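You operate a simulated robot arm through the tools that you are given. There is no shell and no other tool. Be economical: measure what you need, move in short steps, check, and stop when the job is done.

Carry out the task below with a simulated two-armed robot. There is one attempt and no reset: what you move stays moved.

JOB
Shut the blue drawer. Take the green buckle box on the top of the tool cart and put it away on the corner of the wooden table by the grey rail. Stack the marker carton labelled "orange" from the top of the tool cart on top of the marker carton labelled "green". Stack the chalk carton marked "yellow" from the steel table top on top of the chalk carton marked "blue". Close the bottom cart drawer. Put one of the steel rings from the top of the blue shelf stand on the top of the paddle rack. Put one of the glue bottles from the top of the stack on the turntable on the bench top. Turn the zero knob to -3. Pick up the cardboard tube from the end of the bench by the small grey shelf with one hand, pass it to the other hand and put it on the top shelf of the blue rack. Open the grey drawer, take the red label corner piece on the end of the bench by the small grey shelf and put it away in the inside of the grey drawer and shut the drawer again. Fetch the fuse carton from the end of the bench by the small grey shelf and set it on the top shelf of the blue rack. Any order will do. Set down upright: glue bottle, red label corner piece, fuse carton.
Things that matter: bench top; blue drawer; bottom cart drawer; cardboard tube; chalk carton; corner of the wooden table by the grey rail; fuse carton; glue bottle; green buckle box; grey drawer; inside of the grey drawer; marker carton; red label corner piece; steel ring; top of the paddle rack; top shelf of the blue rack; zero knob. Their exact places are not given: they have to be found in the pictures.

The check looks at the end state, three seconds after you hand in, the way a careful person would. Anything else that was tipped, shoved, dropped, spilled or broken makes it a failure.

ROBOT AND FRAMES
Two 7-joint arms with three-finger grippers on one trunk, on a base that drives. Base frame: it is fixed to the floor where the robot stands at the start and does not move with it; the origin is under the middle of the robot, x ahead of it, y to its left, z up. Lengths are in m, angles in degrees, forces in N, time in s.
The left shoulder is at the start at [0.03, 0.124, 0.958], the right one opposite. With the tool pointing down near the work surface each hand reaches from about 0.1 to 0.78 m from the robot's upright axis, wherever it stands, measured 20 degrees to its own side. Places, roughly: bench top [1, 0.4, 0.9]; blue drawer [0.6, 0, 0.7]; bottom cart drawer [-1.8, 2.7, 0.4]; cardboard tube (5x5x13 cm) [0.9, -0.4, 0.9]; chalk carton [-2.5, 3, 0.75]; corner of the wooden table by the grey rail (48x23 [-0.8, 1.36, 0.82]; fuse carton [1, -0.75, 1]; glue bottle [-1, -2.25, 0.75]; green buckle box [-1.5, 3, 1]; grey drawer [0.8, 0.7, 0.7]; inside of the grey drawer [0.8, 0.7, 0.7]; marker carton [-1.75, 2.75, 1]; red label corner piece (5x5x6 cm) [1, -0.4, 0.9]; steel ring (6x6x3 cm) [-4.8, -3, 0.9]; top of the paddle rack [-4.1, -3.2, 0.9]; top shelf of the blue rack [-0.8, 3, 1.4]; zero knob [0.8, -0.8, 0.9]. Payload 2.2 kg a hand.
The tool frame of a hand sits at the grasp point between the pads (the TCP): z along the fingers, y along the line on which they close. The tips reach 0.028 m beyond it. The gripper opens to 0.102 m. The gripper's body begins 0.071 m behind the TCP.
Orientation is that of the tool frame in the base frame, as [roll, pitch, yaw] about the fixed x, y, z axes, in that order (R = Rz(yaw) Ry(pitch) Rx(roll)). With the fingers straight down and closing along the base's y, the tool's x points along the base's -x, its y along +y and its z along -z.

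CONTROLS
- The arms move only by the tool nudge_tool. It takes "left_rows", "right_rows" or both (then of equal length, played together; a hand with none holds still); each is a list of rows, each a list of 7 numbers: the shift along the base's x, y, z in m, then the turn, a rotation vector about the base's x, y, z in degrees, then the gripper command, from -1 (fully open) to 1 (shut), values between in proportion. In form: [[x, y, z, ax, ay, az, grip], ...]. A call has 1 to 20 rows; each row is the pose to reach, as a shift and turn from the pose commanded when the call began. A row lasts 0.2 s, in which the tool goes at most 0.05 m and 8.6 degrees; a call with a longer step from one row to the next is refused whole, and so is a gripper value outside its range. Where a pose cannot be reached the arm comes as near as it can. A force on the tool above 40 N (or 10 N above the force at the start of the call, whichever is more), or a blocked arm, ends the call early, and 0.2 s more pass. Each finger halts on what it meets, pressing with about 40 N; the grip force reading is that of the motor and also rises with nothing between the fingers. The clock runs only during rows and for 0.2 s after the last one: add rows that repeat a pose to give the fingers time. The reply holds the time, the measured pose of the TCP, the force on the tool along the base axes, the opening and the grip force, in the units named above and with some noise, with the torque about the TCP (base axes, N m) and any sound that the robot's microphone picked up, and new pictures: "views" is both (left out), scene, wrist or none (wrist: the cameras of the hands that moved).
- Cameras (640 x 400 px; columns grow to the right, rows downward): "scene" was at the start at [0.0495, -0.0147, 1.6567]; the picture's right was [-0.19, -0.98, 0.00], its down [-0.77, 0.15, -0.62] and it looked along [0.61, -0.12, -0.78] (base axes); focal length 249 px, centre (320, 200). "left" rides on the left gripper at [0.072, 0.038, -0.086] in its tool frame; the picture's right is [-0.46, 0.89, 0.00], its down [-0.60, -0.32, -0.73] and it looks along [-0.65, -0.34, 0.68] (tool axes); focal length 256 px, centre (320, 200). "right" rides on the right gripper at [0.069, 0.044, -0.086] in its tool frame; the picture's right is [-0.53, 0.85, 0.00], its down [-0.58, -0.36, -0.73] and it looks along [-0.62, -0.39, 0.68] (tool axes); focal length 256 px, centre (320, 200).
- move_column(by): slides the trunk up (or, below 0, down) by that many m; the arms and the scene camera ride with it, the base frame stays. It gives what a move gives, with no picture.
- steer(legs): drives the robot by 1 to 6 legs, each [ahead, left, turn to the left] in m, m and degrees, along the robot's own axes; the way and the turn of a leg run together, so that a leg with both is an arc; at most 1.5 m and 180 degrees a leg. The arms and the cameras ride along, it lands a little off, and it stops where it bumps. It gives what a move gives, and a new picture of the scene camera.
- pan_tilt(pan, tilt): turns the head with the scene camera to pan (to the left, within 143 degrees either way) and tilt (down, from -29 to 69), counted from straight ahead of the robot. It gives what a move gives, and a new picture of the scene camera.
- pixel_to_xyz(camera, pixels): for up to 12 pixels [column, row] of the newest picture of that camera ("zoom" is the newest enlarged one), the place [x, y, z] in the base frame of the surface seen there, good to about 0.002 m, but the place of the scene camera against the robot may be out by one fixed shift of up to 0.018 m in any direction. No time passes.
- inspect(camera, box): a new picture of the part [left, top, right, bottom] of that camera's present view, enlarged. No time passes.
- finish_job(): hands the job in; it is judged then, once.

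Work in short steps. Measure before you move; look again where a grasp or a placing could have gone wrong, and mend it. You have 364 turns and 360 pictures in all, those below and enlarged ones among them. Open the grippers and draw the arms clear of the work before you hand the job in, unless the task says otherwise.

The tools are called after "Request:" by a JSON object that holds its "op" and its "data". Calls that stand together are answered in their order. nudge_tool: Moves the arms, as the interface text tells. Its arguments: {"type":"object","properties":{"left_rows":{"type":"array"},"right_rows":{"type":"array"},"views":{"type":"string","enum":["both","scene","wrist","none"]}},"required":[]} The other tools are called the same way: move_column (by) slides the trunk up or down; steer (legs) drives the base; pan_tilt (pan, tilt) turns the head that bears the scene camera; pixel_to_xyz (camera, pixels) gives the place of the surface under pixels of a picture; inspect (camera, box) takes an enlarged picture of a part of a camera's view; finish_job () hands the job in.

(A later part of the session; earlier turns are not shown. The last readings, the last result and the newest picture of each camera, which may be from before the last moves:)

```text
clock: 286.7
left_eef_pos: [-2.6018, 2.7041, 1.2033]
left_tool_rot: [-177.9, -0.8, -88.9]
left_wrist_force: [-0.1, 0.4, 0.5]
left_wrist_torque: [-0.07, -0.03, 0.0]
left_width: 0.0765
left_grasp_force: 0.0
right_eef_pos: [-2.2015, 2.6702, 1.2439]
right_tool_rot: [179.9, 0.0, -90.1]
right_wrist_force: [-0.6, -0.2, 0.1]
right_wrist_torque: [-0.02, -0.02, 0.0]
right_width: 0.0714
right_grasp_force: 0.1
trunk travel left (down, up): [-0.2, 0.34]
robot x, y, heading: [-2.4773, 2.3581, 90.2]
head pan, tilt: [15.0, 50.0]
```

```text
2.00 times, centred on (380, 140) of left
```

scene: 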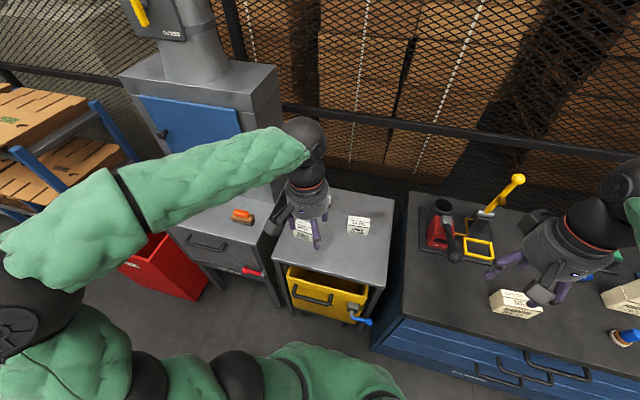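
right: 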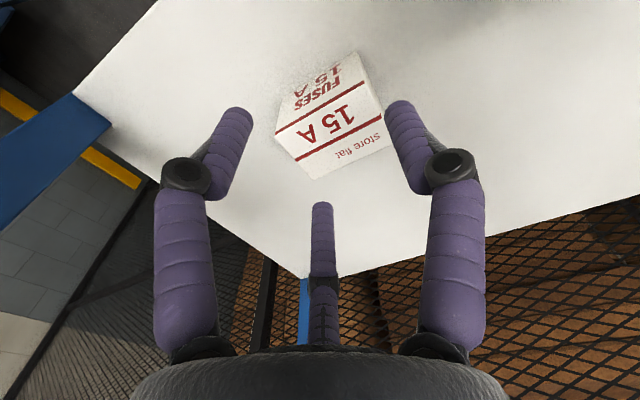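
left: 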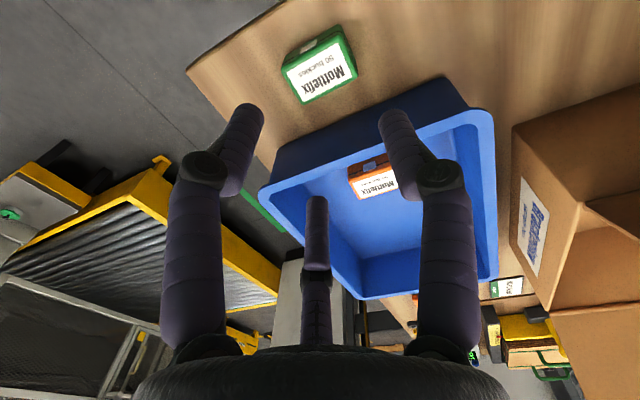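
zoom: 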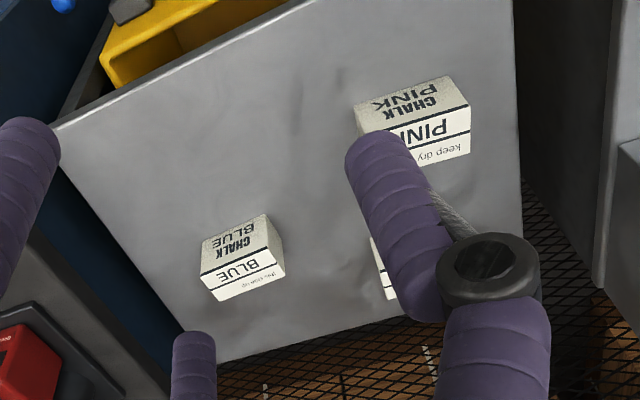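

Request:
{"op": "pixel_to_xyz", "data": {"camera": "zoom", "pixels": [[203, 275], [268, 248], [284, 273], [219, 299], [205, 240], [265, 216], [385, 290], [470, 105], [440, 165]]}}

Request:
{"op": "nudge_tool", "data": {"left_rows": [[-0.01, 0.03, -0.02, 0, 0, 0, -0.7], [-0.02, 0.06, -0.05, 0, 0, 0, -0.7], [-0.02, 0.09, -0.08, 0, 0, 0, -0.7], [-0.02, 0.12, -0.11, 0, 0, 0, -0.7], [-0.02, 0.15, -0.13, 0, 0, 0, -0.7], [-0.02, 0.18, -0.13, 0, 0, 0, -0.7]], "views": "both"}}

```text
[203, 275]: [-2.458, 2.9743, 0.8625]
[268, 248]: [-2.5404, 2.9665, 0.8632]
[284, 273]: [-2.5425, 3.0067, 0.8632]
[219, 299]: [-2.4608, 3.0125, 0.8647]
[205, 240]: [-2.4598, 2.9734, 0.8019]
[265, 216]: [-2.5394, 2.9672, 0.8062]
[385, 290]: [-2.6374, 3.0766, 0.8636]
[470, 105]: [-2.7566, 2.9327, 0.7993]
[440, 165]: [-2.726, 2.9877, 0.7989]
```

```text
clock: 288.1
left_eef_pos: [-2.6205, 2.8839, 1.0734]
left_tool_rot: [-178.0, -0.9, -88.9]
left_wrist_force: [0.2, 0.4, 0.1]
left_wrist_torque: [-0.03, -0.03, 0.01]
left_width: 0.0865
left_grasp_force: 0.2
right_eef_pos: [-2.2002, 2.6707, 1.2432]
right_tool_rot: [179.8, -0.1, -89.9]
right_wrist_force: [0.0, 0.0, -1.0]
right_wrist_torque: [-0.03, -0.01, -0.04]
right_width: 0.0714
right_grasp_force: 0.1
trunk travel left (down, up): [-0.2, 0.34]
robot x, y, heading: [-2.4754, 2.35, 90.3]
head pan, tilt: [15.0, 50.0]
```

scene: 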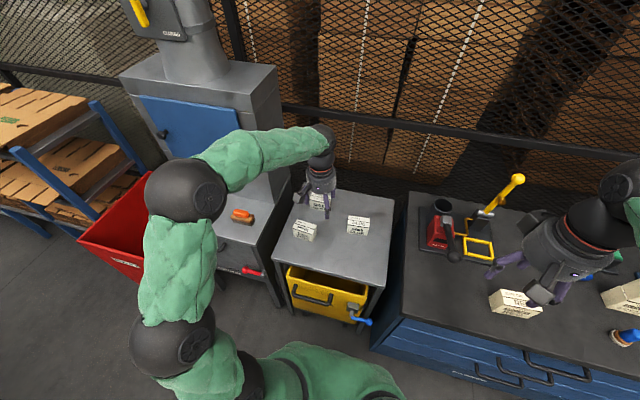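
left: 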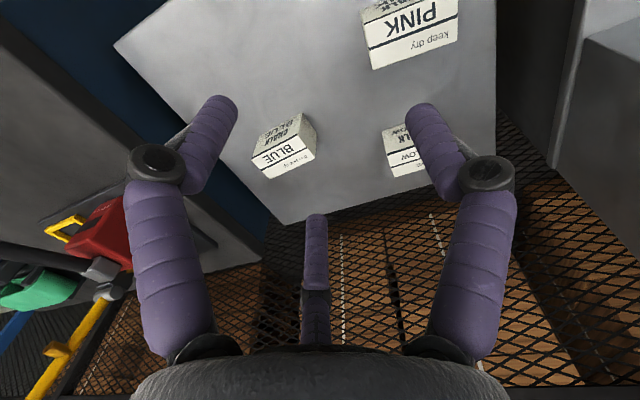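

Blue: centre (−2.500,2.990), yaw ≈4.7°, top 0.864. I shift the left hand toward the yellow one for a clear look.

Request:
{"op": "nudge_tool", "data": {"left_rows": [[-0.03, 0.02, 0, 0, 0, 0, -0.7], [-0.06, 0.05, 0, 0, 0, 0, -0.7]], "views": "wrist"}}

Request:
{"op": "inspect", "data": {"camera": "left", "box": [300, 60, 460, 180]}}

```text
clock: 288.7
left_eef_pos: [-2.6799, 2.932, 1.0758]
left_tool_rot: [-178.0, -0.7, -88.8]
left_wrist_force: [0.4, 0.5, 0.7]
left_wrist_torque: [-0.04, 0.02, -0.02]
left_width: 0.0867
left_grasp_force: 0.1
right_eef_pos: [-2.2007, 2.6718, 1.2446]
right_tool_rot: [179.7, 0.0, -90.0]
right_wrist_force: [-0.4, 0.2, 0.0]
right_wrist_torque: [-0.02, 0.0, 0.0]
right_width: 0.0714
right_grasp_force: 0.0
trunk travel left (down, up): [-0.2, 0.34]
robot x, y, heading: [-2.4804, 2.3589, 89.8]
head pan, tilt: [15.0, 50.0]
```

left: 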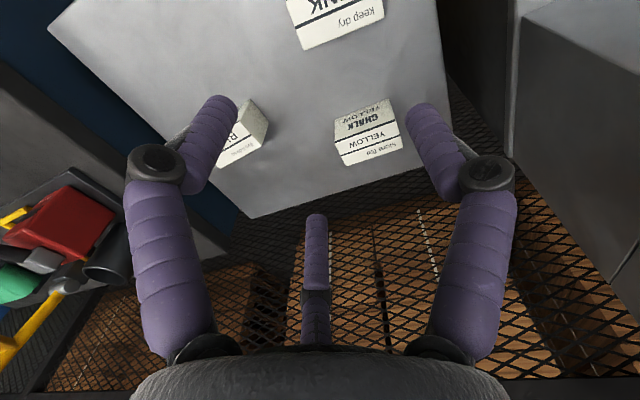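

```text
3.33 times, centred on (380, 120) of left
```

zoom: 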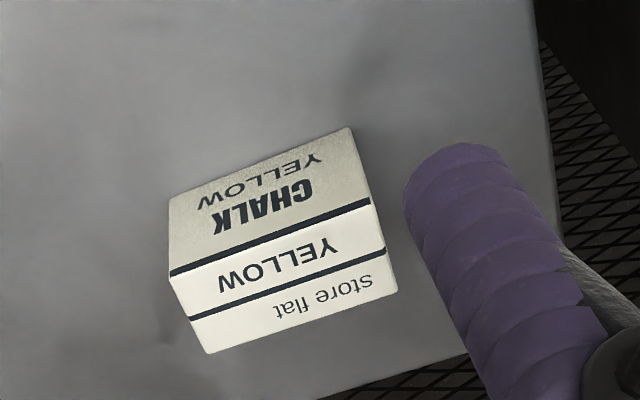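

Request:
{"op": "pixel_to_xyz", "data": {"camera": "zoom", "pixels": [[172, 275], [370, 206], [395, 290], [208, 350], [290, 270], [170, 205], [350, 130]]}}

```text
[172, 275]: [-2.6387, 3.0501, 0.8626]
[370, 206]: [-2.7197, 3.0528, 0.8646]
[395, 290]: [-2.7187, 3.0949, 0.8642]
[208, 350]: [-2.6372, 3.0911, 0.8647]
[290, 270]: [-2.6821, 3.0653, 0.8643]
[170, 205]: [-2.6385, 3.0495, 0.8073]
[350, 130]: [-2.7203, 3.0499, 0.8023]
```

Yellow: centre (−2.679,3.072), yaw −2.3°, top 0.864. I go above TCP (−2.679,3.064) with yaw +26.5°.

Request:
{"op": "nudge_tool", "data": {"left_rows": [[0.001, 0.03, -0.02, 0, 0, 7, -0.9], [0.001, 0.06, -0.04, 0, 0, 14, -0.9], [0.001, 0.09, -0.06, 0, 0, 21, -0.9], [0.001, 0.12, -0.08, 0, 0, 26.5, -0.9], [0.001, 0.132, -0.11, 0, 0, 26.5, -0.9], [0.001, 0.132, -0.12, 0, 0, 26.5, -0.9], [0.001, 0.132, -0.12, 0, 0, 26.5, -0.9]], "views": "wrist"}}

```text
clock: 290.3
left_eef_pos: [-2.6808, 3.0663, 0.9524]
left_tool_rot: [-178.0, -0.8, -62.3]
left_wrist_force: [0.8, 0.6, 0.0]
left_wrist_torque: [-0.03, 0.03, 0.03]
left_width: 0.0967
left_grasp_force: 0.0
right_eef_pos: [-2.2019, 2.6696, 1.2436]
right_tool_rot: [179.8, 0.2, -90.0]
right_wrist_force: [-0.2, -0.3, 0.2]
right_wrist_torque: [0.0, -0.02, 0.01]
right_width: 0.0714
right_grasp_force: 0.1
trunk travel left (down, up): [-0.2, 0.34]
robot x, y, heading: [-2.4829, 2.356, 89.9]
head pan, tilt: [15.0, 50.0]
```

left: 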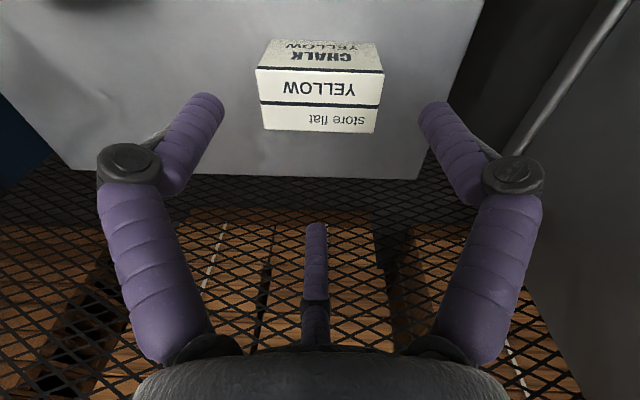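

Descend 0.108 and close gradually.

Request:
{"op": "nudge_tool", "data": {"left_rows": [[0.001, -0.002, -0.04, 0, 0, 0, -0.9], [0.001, -0.002, -0.08, 0, 0, 0, -0.9], [0.001, -0.002, -0.108, 0, 0, 0, -0.9], [0.001, -0.002, -0.108, 0, 0, 0, -0.7], [0.001, -0.002, -0.108, 0, 0, 0, -0.5], [0.001, -0.002, -0.108, 0, 0, 0, -0.3], [0.001, -0.002, -0.108, 0, 0, 0, -0.1], [0.001, -0.002, -0.108, 0, 0, 0, 0.3], [0.001, -0.002, -0.108, 0, 0, 0, 0.6]], "views": "wrist"}}

```text
clock: 292.3
left_eef_pos: [-2.679, 3.0634, 0.8444]
left_tool_rot: [-178.0, -0.7, -62.3]
left_wrist_force: [-0.5, -0.6, 1.1]
left_wrist_torque: [-0.06, -0.01, -0.02]
left_width: 0.0629
left_grasp_force: 40.3
right_eef_pos: [-2.2014, 2.6694, 1.2436]
right_tool_rot: [179.9, 0.1, -90.0]
right_wrist_force: [-0.2, -0.7, -0.2]
right_wrist_torque: [0.0, 0.02, -0.02]
right_width: 0.0714
right_grasp_force: 0.1
trunk travel left (down, up): [-0.2, 0.34]
robot x, y, heading: [-2.4832, 2.3576, 89.8]
head pan, tilt: [15.0, 50.0]
```

left: 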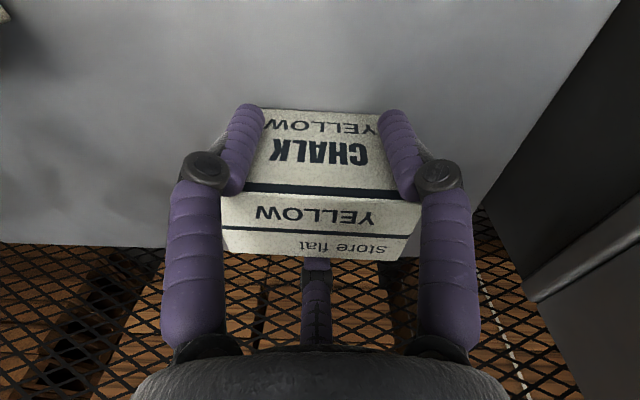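

Gripped. Lift, move over blue with yaw +7°.

Request:
{"op": "nudge_tool", "data": {"left_rows": [[0, 0, 0.04, 0, 0, 0, 0.6], [0, 0, 0.08, 0, 0, 0, 0.6], [0, 0, 0.12, 0, 0, 0, 0.6], [0.03, -0.02, 0.13, 0, 0, 2, 0.6], [0.07, -0.035, 0.13, 0, 0, 4, 0.6], [0.11, -0.05, 0.13, 0, 0, 7, 0.6], [0.15, -0.065, 0.13, 0, 0, 7, 0.6], [0.179, -0.081, 0.12, 0, 0, 7, 0.6], [0.179, -0.081, 0.1, 0, 0, 7, 0.6], [0.179, -0.081, 0.1, 0, 0, 7, 0.6]], "views": "both"}}

Request:
{"op": "inspect", "data": {"camera": "left", "box": [180, 30, 460, 280]}}

```text
clock: 294.5
left_eef_pos: [-2.5002, 2.9803, 0.9434]
left_tool_rot: [-178.0, -0.7, -55.2]
left_wrist_force: [0.3, -0.4, -1.3]
left_wrist_torque: [0.01, 0.0, 0.0]
left_width: 0.0629
left_grasp_force: 40.4
right_eef_pos: [-2.2003, 2.6702, 1.2441]
right_tool_rot: [179.7, 0.1, -90.0]
right_wrist_force: [0.6, -0.9, 0.3]
right_wrist_torque: [-0.02, -0.01, 0.04]
right_width: 0.0717
right_grasp_force: 0.1
trunk travel left (down, up): [-0.2, 0.34]
robot x, y, heading: [-2.4789, 2.3583, 90.0]
head pan, tilt: [15.0, 50.0]
```

scene: 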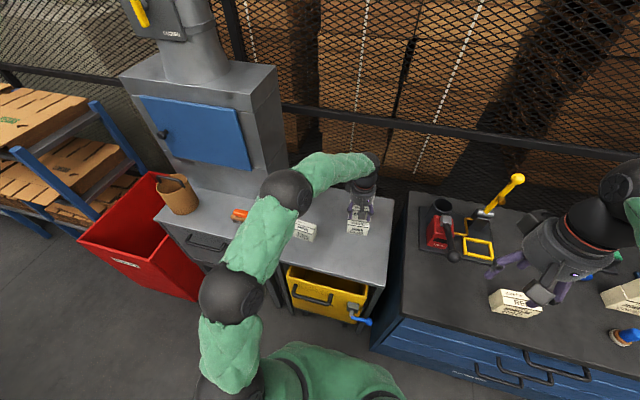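
left: 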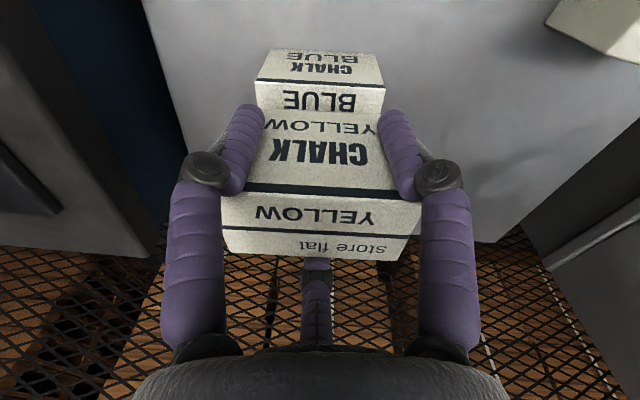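

```text
1.60 times, centred on (320, 155) of left
```

zoom: 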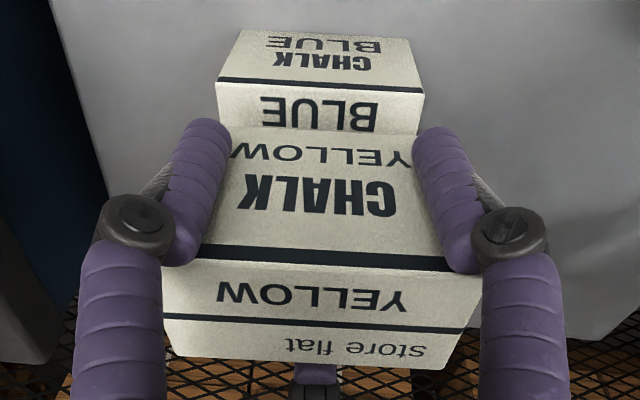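

Request:
{"op": "pixel_to_xyz", "data": {"camera": "zoom", "pixels": [[217, 82], [423, 93], [265, 160], [380, 170], [250, 240], [400, 250], [165, 262], [480, 272], [168, 345], [455, 365]]}}

```text
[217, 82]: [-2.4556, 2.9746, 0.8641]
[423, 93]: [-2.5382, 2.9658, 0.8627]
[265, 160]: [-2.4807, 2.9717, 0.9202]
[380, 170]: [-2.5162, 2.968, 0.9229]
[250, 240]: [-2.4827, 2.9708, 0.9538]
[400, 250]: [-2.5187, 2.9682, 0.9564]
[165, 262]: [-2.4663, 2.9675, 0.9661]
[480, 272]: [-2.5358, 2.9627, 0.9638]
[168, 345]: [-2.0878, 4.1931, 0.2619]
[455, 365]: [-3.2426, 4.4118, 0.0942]
```

Well aligned. Lower 0.033, then feel for contact.

Request:
{"op": "nudge_tool", "data": {"left_rows": [[0, 0, -0.015, 0, 0, 0, 0.6], [0, 0, -0.027, 0, 0, 0, 0.6], [0, 0, -0.032, 0, 0, 0, 0.6], [0, 0, -0.034, 0, 0, 0, 0.6], [0, 0, -0.034, 0, 0, 0, 0.6]], "views": "none"}}

```text
clock: 295.7
left_eef_pos: [-2.5014, 2.9822, 0.9108]
left_tool_rot: [-178.0, -0.8, -55.3]
left_wrist_force: [0.4, 0.9, -0.8]
left_wrist_torque: [-0.04, -0.01, 0.02]
left_width: 0.0629
left_grasp_force: 39.9
right_eef_pos: [-2.2007, 2.6689, 1.2435]
right_tool_rot: [179.8, 0.2, -90.0]
right_wrist_force: [0.3, 0.1, 0.4]
right_wrist_torque: [0.0, 0.01, 0.02]
right_width: 0.0716
right_grasp_force: 0.0
trunk travel left (down, up): [-0.2, 0.34]
robot x, y, heading: [-2.4797, 2.3611, 90.0]
head pan, tilt: [15.0, 50.0]
```

Request:
{"op": "nudge_tool", "data": {"left_rows": [[0, 0, -0.002, 0, 0, 0, 0.6], [0, 0, -0.003, 0, 0, 0, 0.6], [0, 0, -0.003, 0, 0, 0, 0.6]], "views": "none"}}

```text
clock: 296.5
left_eef_pos: [-2.5013, 2.9821, 0.9102]
left_tool_rot: [-177.8, -0.7, -55.1]
left_wrist_force: [-2.1, -1.3, 16.1]
left_wrist_torque: [-0.17, 0.25, 0.0]
left_width: 0.063
left_grasp_force: 39.9
right_eef_pos: [-2.2011, 2.6674, 1.2451]
right_tool_rot: [179.8, 0.2, -90.0]
right_wrist_force: [0.8, 0.7, -0.4]
right_wrist_torque: [-0.02, -0.01, -0.02]
right_width: 0.0712
right_grasp_force: 0.0
trunk travel left (down, up): [-0.2, 0.34]
robot x, y, heading: [-2.4826, 2.3599, 90.0]
head pan, tilt: [15.0, 50.0]
```

Contact 16 N. Ease up 1 mm, open and rise.

Request:
{"op": "nudge_tool", "data": {"left_rows": [[0, 0, 0.001, 0, 0, 0, 0.2], [0, 0, 0.001, 0, 0, 0, -0.2], [0, 0, 0.001, 0, 0, 0, -0.4], [0, 0, 0.001, 0, 0, 0, -0.55], [0, 0, 0.001, 0, 0, 0, -0.55], [0, 0, 0.03, 0, 0, 0, -0.55], [0, 0, 0.07, 0, 0, 0, -0.55], [0, 0, 0.11, 0, 0, 0, -0.55], [0, 0, 0.15, 0, 0, 0, -0.55]], "views": "wrist"}}

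```text
clock: 298.5
left_eef_pos: [-2.5015, 2.9799, 1.058]
left_tool_rot: [-178.0, -0.8, -55.3]
left_wrist_force: [-0.3, 0.7, -0.2]
left_wrist_torque: [0.03, -0.02, -0.01]
left_width: 0.0793
left_grasp_force: 0.2
right_eef_pos: [-2.2, 2.6685, 1.2445]
right_tool_rot: [179.9, 0.1, -90.0]
right_wrist_force: [0.1, -0.2, 0.5]
right_wrist_torque: [0.05, -0.01, 0.03]
right_width: 0.0714
right_grasp_force: 0.1
trunk travel left (down, up): [-0.2, 0.34]
robot x, y, heading: [-2.4765, 2.355, 90.2]
head pan, tilt: [15.0, 50.0]
```

left: 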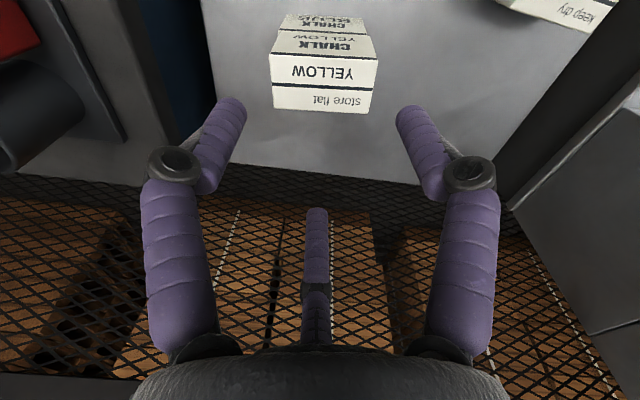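

Chalk stack done. I retract the left hand and back off, then look toward the south-west for the route.

Request:
{"op": "nudge_tool", "data": {"left_rows": [[0, -0.03, 0.02, 0, 0, -8, -0.55], [0, -0.06, 0.05, 0, 0, -16, -0.55], [0, -0.1, 0.07, 0, 0, -24, -0.55], [0, -0.14, 0.09, 0, 0, -32, -0.55], [0, -0.18, 0.11, 0, 0, -35, -0.55], [-0.02, -0.22, 0.13, 0, 0, -35, -0.55], [-0.04, -0.26, 0.15, 0, 0, -35, -0.55]], "views": "none"}}

Request:
{"op": "steer", "data": {"legs": [[-0.2, 0, 0]]}}

Request:
{"op": "pan_tilt", "data": {"pan": 80, "tilt": 20}}

Request:
{"op": "pan_tilt", "data": {"pan": 135, "tilt": 22}}

```text
clock: 300.1
left_eef_pos: [-2.5432, 2.7218, 1.2089]
left_tool_rot: [-178.1, -0.6, -90.3]
left_wrist_force: [0.2, 0.0, 0.0]
left_wrist_torque: [0.08, -0.02, -0.03]
left_width: 0.079
left_grasp_force: 0.1
right_eef_pos: [-2.2013, 2.6678, 1.2445]
right_tool_rot: [179.8, 0.2, -90.1]
right_wrist_force: [0.2, -1.1, -0.3]
right_wrist_torque: [0.05, 0.04, 0.01]
right_width: 0.0714
right_grasp_force: 0.1
trunk travel left (down, up): [-0.2, 0.34]
robot x, y, heading: [-2.4795, 2.3608, 90.0]
head pan, tilt: [15.0, 50.0]
```

```text
clock: 301.7
left_eef_pos: [-2.5435, 2.5239, 1.2084]
left_tool_rot: [-178.0, -0.6, -90.2]
left_wrist_force: [0.1, 0.0, 0.8]
left_wrist_torque: [0.06, 0.0, 0.01]
left_width: 0.079
left_grasp_force: 0.1
right_eef_pos: [-2.2014, 2.471, 1.2445]
right_tool_rot: [179.8, 0.2, -90.0]
right_wrist_force: [0.2, -0.9, 0.0]
right_wrist_torque: [0.05, 0.02, 0.0]
right_width: 0.0713
right_grasp_force: 0.1
trunk travel left (down, up): [-0.2, 0.34]
robot x, y, heading: [-2.4771, 2.1576, 89.9]
head pan, tilt: [15.0, 50.0]
```

scene: 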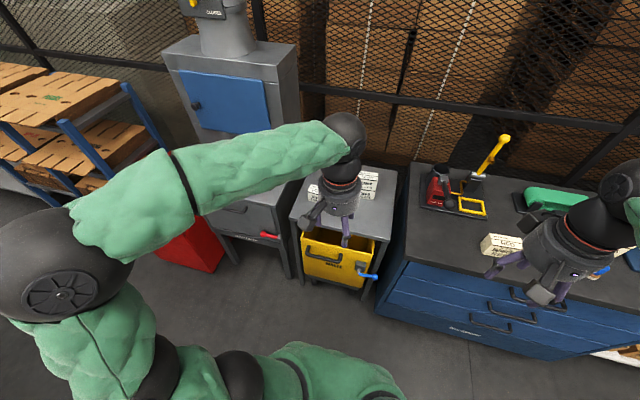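

```text
clock: 303.1
left_eef_pos: [-2.543, 2.5261, 1.2078]
left_tool_rot: [-178.0, -0.8, -90.2]
left_wrist_force: [0.0, 0.1, 0.7]
left_wrist_torque: [-0.03, 0.0, 0.01]
left_width: 0.0791
left_grasp_force: 0.0
right_eef_pos: [-2.2019, 2.4719, 1.2443]
right_tool_rot: [179.9, 0.1, -89.9]
right_wrist_force: [0.2, -0.2, -0.1]
right_wrist_torque: [-0.03, 0.0, -0.01]
right_width: 0.0712
right_grasp_force: 0.1
trunk travel left (down, up): [-0.2, 0.34]
robot x, y, heading: [-2.4802, 2.1593, 90.1]
head pan, tilt: [80.0, 20.0]
```

scene: 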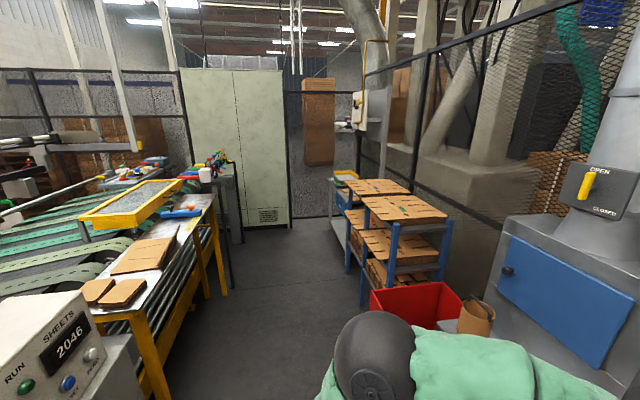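

```text
clock: 304.3
left_eef_pos: [-2.5435, 2.5265, 1.2091]
left_tool_rot: [-178.0, -0.8, -90.2]
left_wrist_force: [-0.3, 0.2, -0.1]
left_wrist_torque: [0.01, 0.0, 0.02]
left_width: 0.0791
left_grasp_force: 0.1
right_eef_pos: [-2.2014, 2.4722, 1.2444]
right_tool_rot: [179.7, 0.1, -89.8]
right_wrist_force: [-0.4, 0.3, -0.9]
right_wrist_torque: [0.0, 0.04, -0.02]
right_width: 0.0715
right_grasp_force: 0.1
trunk travel left (down, up): [-0.2, 0.34]
robot x, y, heading: [-2.4815, 2.1596, 90.0]
head pan, tilt: [135.0, 22.0]
```

scene: 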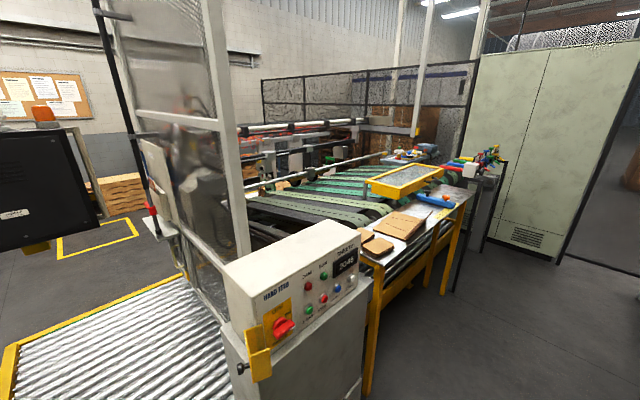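

West is closed off; the route south is back through the east corridor. I strafe right to x≈0.13, then reverse along the corridor.

Request:
{"op": "steer", "data": {"legs": [[0, -1.3, 0], [0, -1.3, 0]]}}

```text
clock: 317.1
left_eef_pos: [0.086, 2.527, 1.2087]
left_tool_rot: [-178.0, -0.8, -90.9]
left_wrist_force: [0.0, 0.4, 1.1]
left_wrist_torque: [0.01, 0.05, -0.02]
left_width: 0.0789
left_grasp_force: 0.1
right_eef_pos: [0.4275, 2.47, 1.2424]
right_tool_rot: [179.8, 0.1, -90.8]
right_wrist_force: [0.1, -0.3, 0.0]
right_wrist_torque: [0.01, -0.02, 0.03]
right_width: 0.0714
right_grasp_force: 0.0
trunk travel left (down, up): [-0.2, 0.34]
robot x, y, heading: [0.1424, 2.1611, 89.2]
head pan, tilt: [135.0, 22.0]
```

scene: 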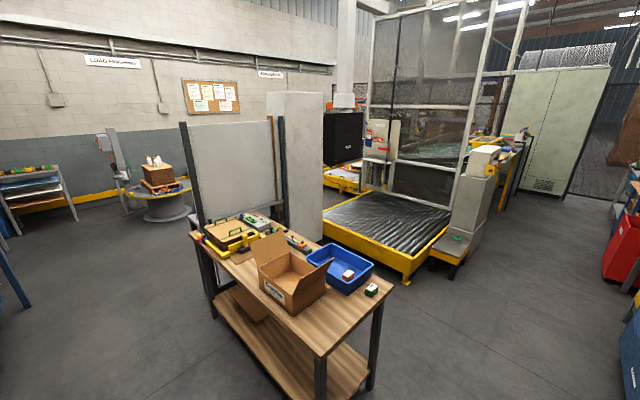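

Request:
{"op": "steer", "data": {"legs": [[0, 0, 0.8], [-1.5, 0, 0], [-1.4, 0, 0]]}}

Request:
{"op": "pan_tilt", "data": {"pan": 90, "tilt": 20}}

Request:
{"op": "pan_tilt", "data": {"pan": 140, "tilt": 20}}

```text
clock: 331.4
left_eef_pos: [0.1099, -0.3688, 1.208]
left_tool_rot: [-178.0, -0.7, -90.9]
left_wrist_force: [-0.5, 0.5, -0.6]
left_wrist_torque: [0.02, 0.0, 0.02]
left_width: 0.0789
left_grasp_force: 0.1
right_eef_pos: [0.4514, -0.4261, 1.2446]
right_tool_rot: [179.9, 0.1, -90.7]
right_wrist_force: [0.3, 0.1, 0.8]
right_wrist_torque: [0.0, -0.01, -0.03]
right_width: 0.0714
right_grasp_force: 0.0
trunk travel left (down, up): [-0.2, 0.34]
robot x, y, heading: [0.1686, -0.7334, 89.6]
head pan, tilt: [135.0, 22.0]
```

scene: 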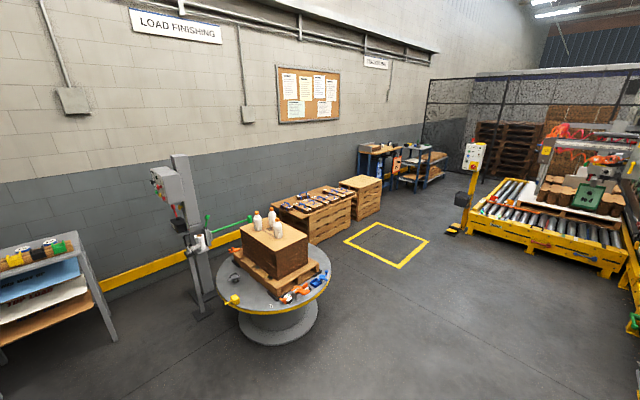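

```text
clock: 332.5
left_eef_pos: [0.1105, -0.368, 1.2081]
left_tool_rot: [-178.1, -0.8, -90.8]
left_wrist_force: [0.6, -1.2, 0.7]
left_wrist_torque: [0.0, -0.05, 0.01]
left_width: 0.0789
left_grasp_force: 0.0
right_eef_pos: [0.4524, -0.4257, 1.2445]
right_tool_rot: [179.8, 0.0, -90.7]
right_wrist_force: [0.1, -0.4, 0.5]
right_wrist_torque: [0.02, 0.02, 0.03]
right_width: 0.0715
right_grasp_force: 0.0
trunk travel left (down, up): [-0.2, 0.34]
robot x, y, heading: [0.1691, -0.7353, 89.1]
head pan, tilt: [90.0, 20.0]
```

scene: 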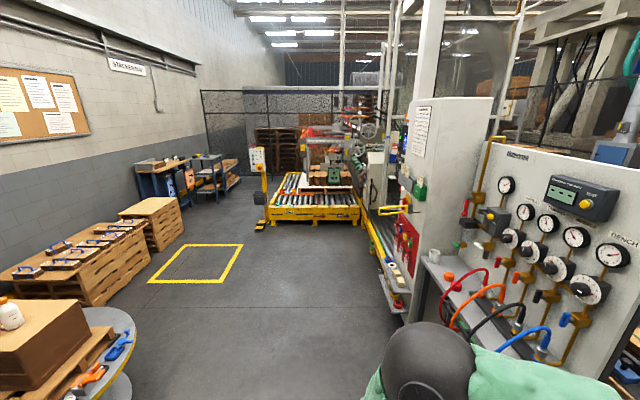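

```text
clock: 333.7
left_eef_pos: [0.11, -0.3677, 1.2092]
left_tool_rot: [-177.9, -0.8, -90.8]
left_wrist_force: [-0.3, 0.3, 0.0]
left_wrist_torque: [-0.01, 0.01, -0.02]
left_width: 0.0792
left_grasp_force: 0.0
right_eef_pos: [0.4525, -0.4248, 1.2447]
right_tool_rot: [179.7, 0.1, -90.5]
right_wrist_force: [0.2, 0.3, 0.1]
right_wrist_torque: [-0.01, 0.01, -0.04]
right_width: 0.0713
right_grasp_force: 0.1
trunk travel left (down, up): [-0.2, 0.34]
robot x, y, heading: [0.171, -0.7313, 89.4]
head pan, tilt: [140.0, 20.0]
```

scene: 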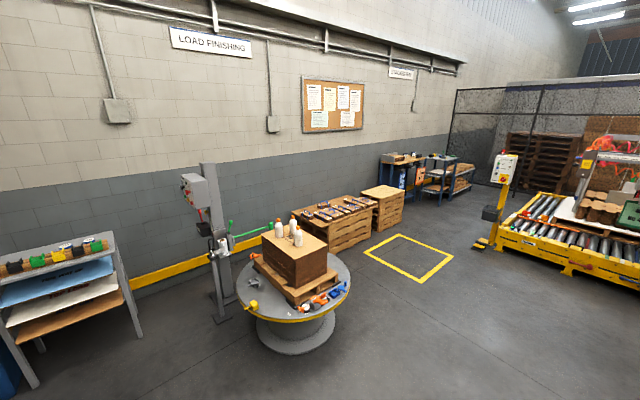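

Request:
{"op": "pixel_to_xyz", "data": {"camera": "scene", "pixels": [[100, 310], [130, 340], [345, 290], [250, 300], [290, 350], [220, 310], [340, 235], [400, 205], [395, 165], [440, 165], [500, 225], [297, 245]]}}

Request:
{"op": "inspect", "data": {"camera": "scene", "box": [340, 140, 500, 240]}}

```text
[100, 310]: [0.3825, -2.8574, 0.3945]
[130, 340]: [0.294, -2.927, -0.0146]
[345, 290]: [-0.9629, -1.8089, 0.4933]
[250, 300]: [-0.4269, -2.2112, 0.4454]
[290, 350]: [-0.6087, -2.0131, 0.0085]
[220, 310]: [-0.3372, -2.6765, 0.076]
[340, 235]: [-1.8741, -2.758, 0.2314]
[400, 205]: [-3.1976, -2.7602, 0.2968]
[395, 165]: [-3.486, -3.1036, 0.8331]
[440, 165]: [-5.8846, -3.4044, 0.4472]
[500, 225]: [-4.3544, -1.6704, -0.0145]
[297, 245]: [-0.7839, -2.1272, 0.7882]
```

```text
4.00 times, centred on (420, 190) of scene
```

zoom: 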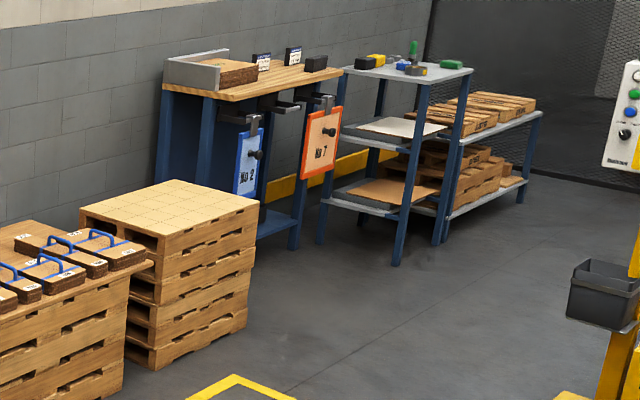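

Paddle rack (with hanging boards No 2/No 7) and blue shelf stand are in the far corner. I reverse to y≈−1.3, turn west and drive 3 m.

Request:
{"op": "steer", "data": {"legs": [[-0.55, 0, 0], [0, 0, 90.6], [1.5, 0, 0], [1.5, 0, 0]]}}

Request:
{"op": "pan_tilt", "data": {"pan": 25, "tilt": 30}}

```text
clock: 354.5
left_eef_pos: [-3.2003, -1.3054, 1.2077]
left_tool_rot: [-178.0, -0.7, -2.6]
left_wrist_force: [-0.5, -0.9, -0.1]
left_wrist_torque: [0.01, 0.03, 0.01]
left_width: 0.079
left_grasp_force: 0.1
right_eef_pos: [-3.1289, -0.9658, 1.2436]
right_tool_rot: [179.8, -0.3, -2.3]
right_wrist_force: [3.9, -0.8, 0.6]
right_wrist_torque: [0.01, 0.45, 0.1]
right_width: 0.0714
right_grasp_force: 0.1
trunk travel left (down, up): [-0.2, 0.34]
robot x, y, heading: [-2.8318, -1.2554, 177.6]
head pan, tilt: [140.0, 20.0]
stopped in leg 4: the force on the tool passed its limit at 46 N (the readings are from after the stop); the commanded pose is now the measured one
```

scene: 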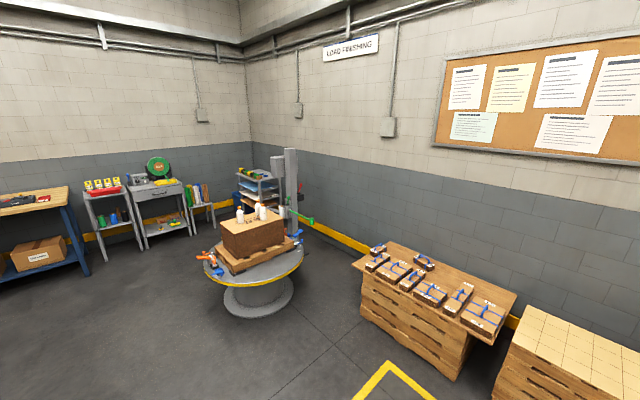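

```text
clock: 356.4
left_eef_pos: [-3.2003, -1.3051, 1.2092]
left_tool_rot: [-178.0, -0.7, -2.7]
left_wrist_force: [-0.6, -0.9, -0.1]
left_wrist_torque: [0.02, 0.05, 0.0]
left_width: 0.079
left_grasp_force: 0.0
right_eef_pos: [-3.1293, -0.9667, 1.2438]
right_tool_rot: [179.7, -0.3, -2.4]
right_wrist_force: [4.0, -0.2, 0.7]
right_wrist_torque: [0.09, 0.6, 0.1]
right_width: 0.0715
right_grasp_force: 0.0
trunk travel left (down, up): [-0.2, 0.34]
robot x, y, heading: [-2.8337, -1.2584, 177.3]
head pan, tilt: [25.0, 30.0]
```

scene: 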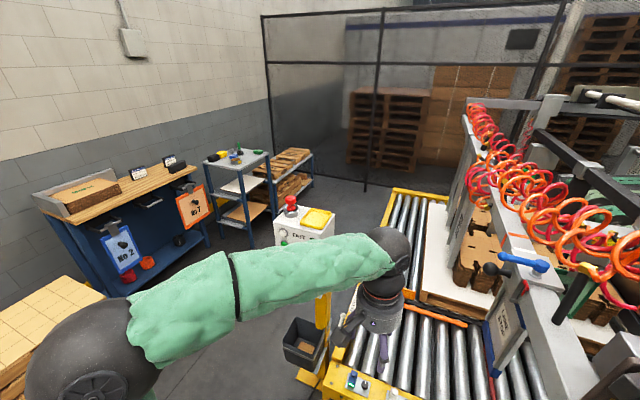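

The right hand brushed the roller machine's frame. I back off 0.2 m and shift south.

Request:
{"op": "steer", "data": {"legs": [[-0.2, 0, 0], [0, 0.45, 2]]}}

```text
clock: 360.4
left_eef_pos: [-3.0102, -1.7777, 1.2085]
left_tool_rot: [-178.0, -0.8, -1.1]
left_wrist_force: [0.0, -0.4, -0.6]
left_wrist_torque: [0.0, -0.01, 0.01]
left_width: 0.079
left_grasp_force: 0.0
right_eef_pos: [-2.9478, -1.4375, 1.2437]
right_tool_rot: [179.8, -0.3, -0.8]
right_wrist_force: [-0.2, -0.7, 0.0]
right_wrist_torque: [0.0, 0.03, 0.01]
right_width: 0.0716
right_grasp_force: 0.0
trunk travel left (down, up): [-0.2, 0.34]
robot x, y, heading: [-2.6447, -1.7209, 179.1]
head pan, tilt: [25.0, 30.0]
```

scene: 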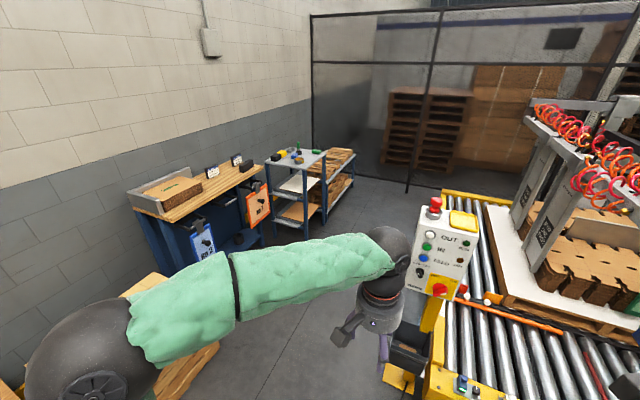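

Request:
{"op": "pixel_to_xyz", "data": {"camera": "scene", "pixels": [[440, 260], [405, 370], [430, 320], [315, 160], [270, 165], [240, 175], [170, 215], [250, 200], [200, 240], [320, 200], [300, 250], [190, 370]]}}

Request:
{"op": "inspect", "data": {"camera": "scene", "box": [120, 130, 370, 280]}}

```text
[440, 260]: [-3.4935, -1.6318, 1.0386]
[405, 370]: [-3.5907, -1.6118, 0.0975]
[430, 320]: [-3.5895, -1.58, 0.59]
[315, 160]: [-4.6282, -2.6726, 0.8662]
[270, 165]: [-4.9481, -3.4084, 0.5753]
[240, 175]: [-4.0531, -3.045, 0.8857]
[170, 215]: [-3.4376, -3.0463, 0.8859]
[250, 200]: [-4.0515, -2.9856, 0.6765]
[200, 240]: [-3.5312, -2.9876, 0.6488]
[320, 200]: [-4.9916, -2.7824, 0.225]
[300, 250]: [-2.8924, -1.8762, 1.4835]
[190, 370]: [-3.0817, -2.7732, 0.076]
```

```text
2.56 times, centred on (245, 205) of scene
```

zoom: 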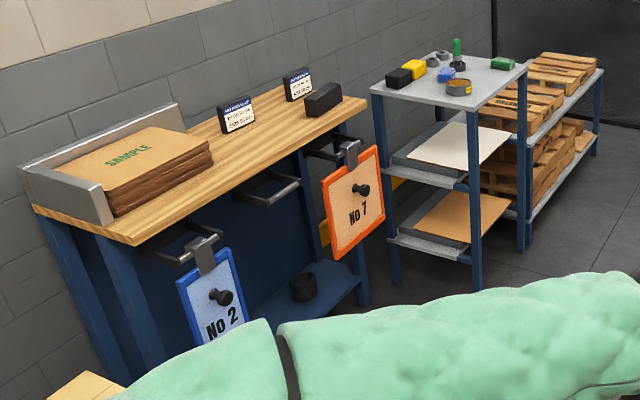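

Stand top at x≈−4.2…−4.65, y≈−2.7…−3.1 (z≈0.88); rack top z≈0.90; control post at (−3.5,−1.6); pallets' front y −2.76. I drive along y≈−2.28 to x≈−4.15.

Request:
{"op": "steer", "data": {"legs": [[0, 0.57, 0.9], [1.5, 0, 0]]}}

```text
clock: 370.7
left_eef_pos: [-4.5162, -2.3636, 1.2076]
left_tool_rot: [-178.0, -0.9, -0.1]
left_wrist_force: [0.1, 0.5, -1.1]
left_wrist_torque: [0.02, -0.02, 0.03]
left_width: 0.0791
left_grasp_force: 0.0
right_eef_pos: [-4.4603, -2.0223, 1.2436]
right_tool_rot: [179.8, -0.3, 0.2]
right_wrist_force: [0.3, 0.4, -0.5]
right_wrist_torque: [-0.01, -0.01, 0.0]
right_width: 0.0714
right_grasp_force: 0.1
trunk travel left (down, up): [-0.2, 0.34]
robot x, y, heading: [-4.1508, -2.3012, -179.7]
head pan, tilt: [25.0, 30.0]
```

scene: 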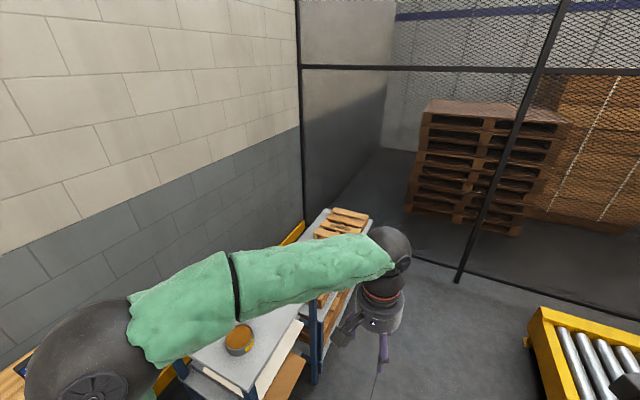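

Turn left 90° to face the stand and rack.

Request:
{"op": "steer", "data": {"legs": [[0, 0.0, 89.7]]}}

Request:
{"op": "pan_tilt", "data": {"pan": 0, "tilt": 55}}

```text
clock: 375.1
left_eef_pos: [-4.0558, -2.6593, 1.2067]
left_tool_rot: [-178.0, -0.9, 94.7]
left_wrist_force: [-0.6, 0.1, -0.4]
left_wrist_torque: [0.0, 0.02, 0.03]
left_width: 0.0789
left_grasp_force: 0.1
right_eef_pos: [-4.401, -2.6325, 1.2438]
right_tool_rot: [179.8, -0.2, 95.1]
right_wrist_force: [1.1, -1.0, -0.7]
right_wrist_torque: [0.01, 0.02, -0.02]
right_width: 0.0716
right_grasp_force: 0.1
trunk travel left (down, up): [-0.2, 0.34]
robot x, y, heading: [-4.1526, -2.2993, -85.0]
head pan, tilt: [25.0, 30.0]
```

scene: 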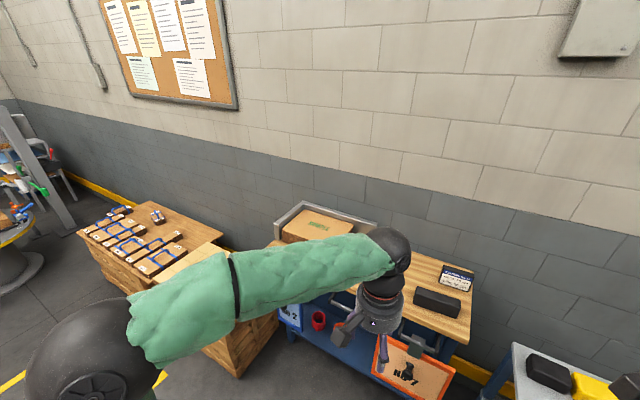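

```text
clock: 376.0
left_eef_pos: [-4.056, -2.6597, 1.2081]
left_tool_rot: [-177.9, -0.9, 94.6]
left_wrist_force: [0.0, 0.0, 0.1]
left_wrist_torque: [-0.01, 0.02, -0.03]
left_width: 0.079
left_grasp_force: 0.0
right_eef_pos: [-4.4025, -2.6325, 1.2442]
right_tool_rot: [179.9, -0.3, 95.1]
right_wrist_force: [-0.7, -0.1, 1.3]
right_wrist_torque: [0.0, 0.0, 0.01]
right_width: 0.0715
right_grasp_force: 0.1
trunk travel left (down, up): [-0.2, 0.34]
robot x, y, heading: [-4.1514, -2.3024, -85.2]
head pan, tilt: [0.0, 55.0]
```

scene: 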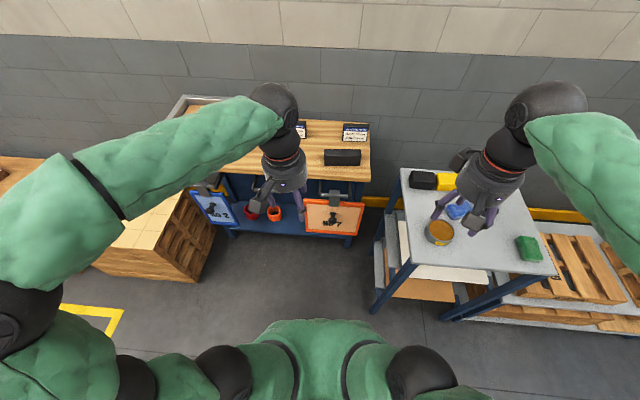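

Heading −85; I correct and look at the stand with the right camera.

Request:
{"op": "steer", "data": {"legs": [[0, 0, -5]]}}

Request:
{"op": "inspect", "data": {"camera": "right", "box": [100, 0, 640, 300]}}

```text
clock: 376.9
left_eef_pos: [-4.0895, -2.6655, 1.2074]
left_tool_rot: [-178.0, -0.8, 89.7]
left_wrist_force: [0.4, 0.1, 0.4]
left_wrist_torque: [-0.01, -0.01, -0.02]
left_width: 0.079
left_grasp_force: 0.2
right_eef_pos: [-4.4327, -2.6092, 1.2434]
right_tool_rot: [179.7, -0.3, 90.0]
right_wrist_force: [-1.5, -0.9, 1.3]
right_wrist_torque: [0.0, -0.02, 0.03]
right_width: 0.0716
right_grasp_force: 0.0
trunk travel left (down, up): [-0.2, 0.34]
robot x, y, heading: [-4.1491, -2.2968, -90.1]
head pan, tilt: [0.0, 55.0]
```

scene: 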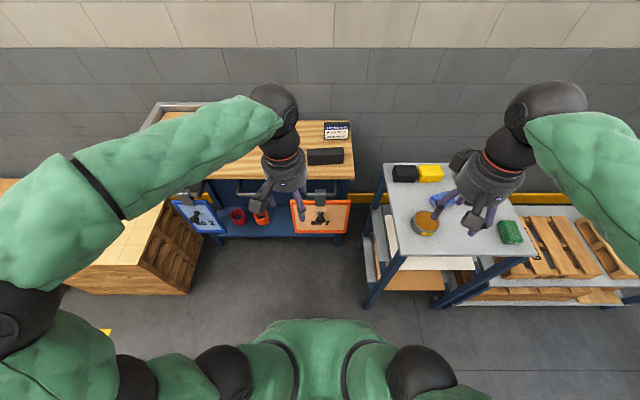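

```text
1.19 times, centred on (370, 150) of right
```

zoom: 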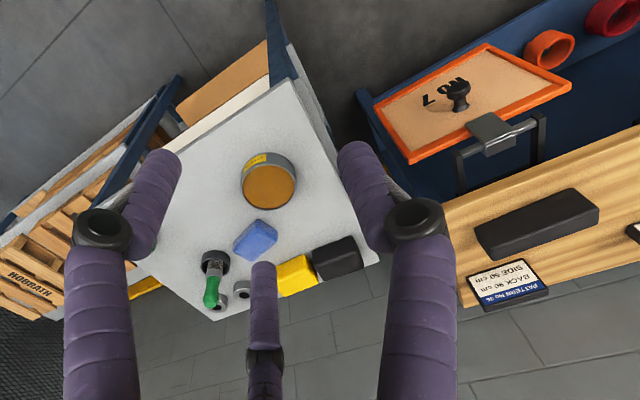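

I see small rings near (215,265)–(243,290). I enlarge.

Request:
{"op": "inspect", "data": {"camera": "right", "box": [235, 180, 355, 280]}}

```text
4.00 times, centred on (295, 230) of right
```

zoom: 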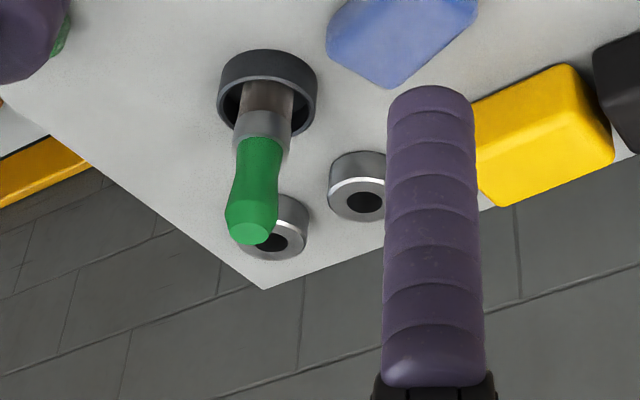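

Two steel rings; I take the freer one at (360,185) and measure it and its neighbours.

Request:
{"op": "pixel_to_xyz", "data": {"camera": "zoom", "pixels": [[330, 190], [385, 205], [358, 178], [358, 220], [385, 180], [330, 170], [250, 235], [275, 250], [267, 65], [400, 80], [480, 190], [300, 280]]}}

```text
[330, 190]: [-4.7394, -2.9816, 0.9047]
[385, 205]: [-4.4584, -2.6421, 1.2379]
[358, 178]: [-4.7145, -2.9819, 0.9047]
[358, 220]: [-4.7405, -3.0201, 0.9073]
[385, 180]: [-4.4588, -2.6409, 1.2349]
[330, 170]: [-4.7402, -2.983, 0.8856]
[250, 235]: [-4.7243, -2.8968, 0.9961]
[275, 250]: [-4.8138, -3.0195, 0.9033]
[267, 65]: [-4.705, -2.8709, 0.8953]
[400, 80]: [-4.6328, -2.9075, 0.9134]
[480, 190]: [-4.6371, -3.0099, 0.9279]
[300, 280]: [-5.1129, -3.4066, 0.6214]
```

Ring ≈(−4.727,−3.000), top z 0.906, crowded by blocks and brush. I strafe right 0.28 to get the right hand over it.

Request:
{"op": "steer", "data": {"legs": [[0, -0.28, 0]]}}

Request:
{"op": "nudge_tool", "data": {"right_rows": [[0, -0.04, -0.02, 0, 0, 0, -0.5], [0, -0.08, -0.04, 0, 0, 0, -0.5], [0, -0.12, -0.06, 0, 0, 0, -0.5], [0, -0.16, -0.08, 0, 0, 0, -0.5], [0, -0.2, -0.09, 0, 0, 0, -0.5], [-0.01, -0.24, -0.1, 0, 0, 0, -0.5], [-0.01, -0.28, -0.1, 0, 0, 0, -0.5]], "views": "both"}}

```text
clock: 378.8
left_eef_pos: [-4.3639, -2.6651, 1.2073]
left_tool_rot: [-178.0, -0.7, 89.4]
left_wrist_force: [-0.4, 0.4, 0.3]
left_wrist_torque: [-0.01, -0.04, 0.0]
left_width: 0.0789
left_grasp_force: 0.1
right_eef_pos: [-4.7046, -2.6064, 1.2437]
right_tool_rot: [179.7, -0.3, 89.9]
right_wrist_force: [-0.2, 0.0, -0.2]
right_wrist_torque: [-0.01, -0.03, 0.0]
right_width: 0.0715
right_grasp_force: 0.0
trunk travel left (down, up): [-0.2, 0.34]
robot x, y, heading: [-4.423, -2.2987, -90.3]
head pan, tilt: [0.0, 55.0]
```

scene: 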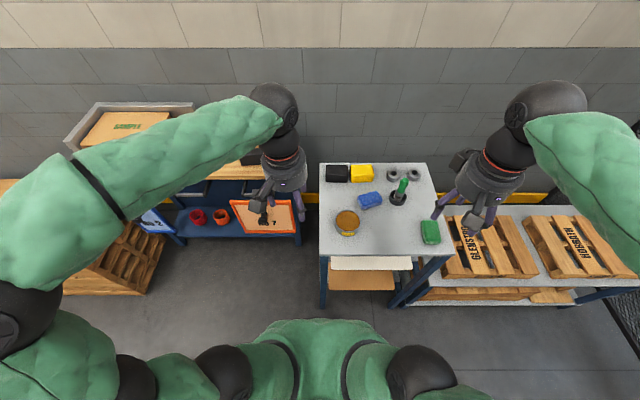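

```text
clock: 380.4
left_eef_pos: [-4.3617, -2.6661, 1.2068]
left_tool_rot: [-178.0, -1.0, 89.5]
left_wrist_force: [-0.1, -0.6, -0.5]
left_wrist_torque: [0.04, 0.0, 0.02]
left_width: 0.0791
left_grasp_force: 0.1
right_eef_pos: [-4.7119, -2.8884, 1.1451]
right_tool_rot: [179.7, -0.3, 89.9]
right_wrist_force: [0.1, 0.2, 0.3]
right_wrist_torque: [0.04, -0.01, 0.02]
right_width: 0.0763
right_grasp_force: 0.1
trunk travel left (down, up): [-0.2, 0.34]
robot x, y, heading: [-4.4216, -2.2993, -90.0]
head pan, tilt: [0.0, 55.0]
```

scene: 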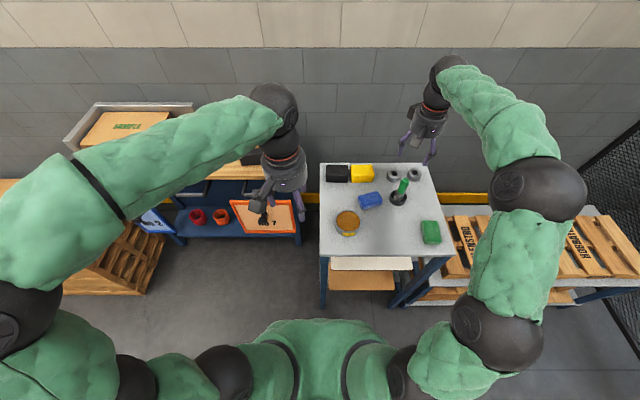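
right: 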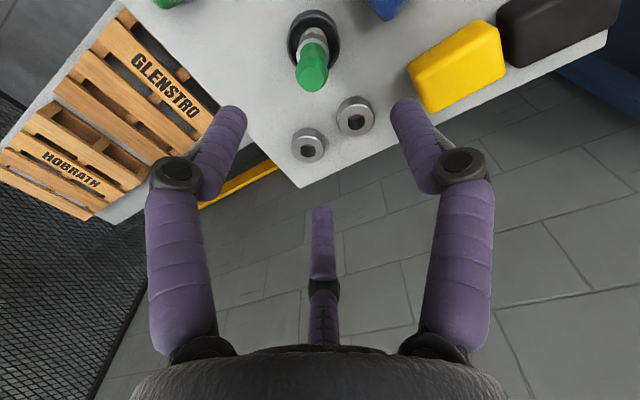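

Request:
{"op": "inspect", "data": {"camera": "right", "box": [270, 60, 430, 200]}}

Request:
{"op": "pixel_to_xyz", "data": {"camera": "right", "pixels": [[337, 117], [374, 117], [355, 99], [356, 135], [291, 146], [325, 146], [308, 130], [308, 161], [312, 85], [337, 40], [412, 85], [408, 70]]}}

```text
2.86 times, centred on (350, 130) of right
```

zoom: 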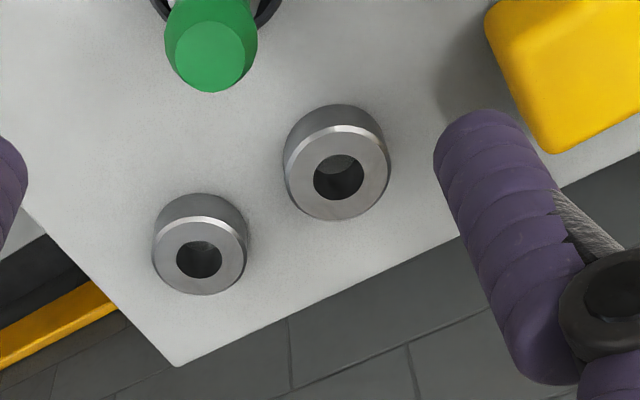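

```text
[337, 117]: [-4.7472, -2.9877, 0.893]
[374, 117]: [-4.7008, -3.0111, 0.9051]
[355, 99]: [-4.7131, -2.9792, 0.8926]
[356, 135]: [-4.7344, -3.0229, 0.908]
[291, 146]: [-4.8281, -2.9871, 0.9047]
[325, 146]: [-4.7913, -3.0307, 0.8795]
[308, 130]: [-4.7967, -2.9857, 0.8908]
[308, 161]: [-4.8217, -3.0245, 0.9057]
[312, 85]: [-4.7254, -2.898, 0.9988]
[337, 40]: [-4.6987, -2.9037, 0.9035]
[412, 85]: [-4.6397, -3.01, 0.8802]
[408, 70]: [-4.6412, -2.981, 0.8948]
```

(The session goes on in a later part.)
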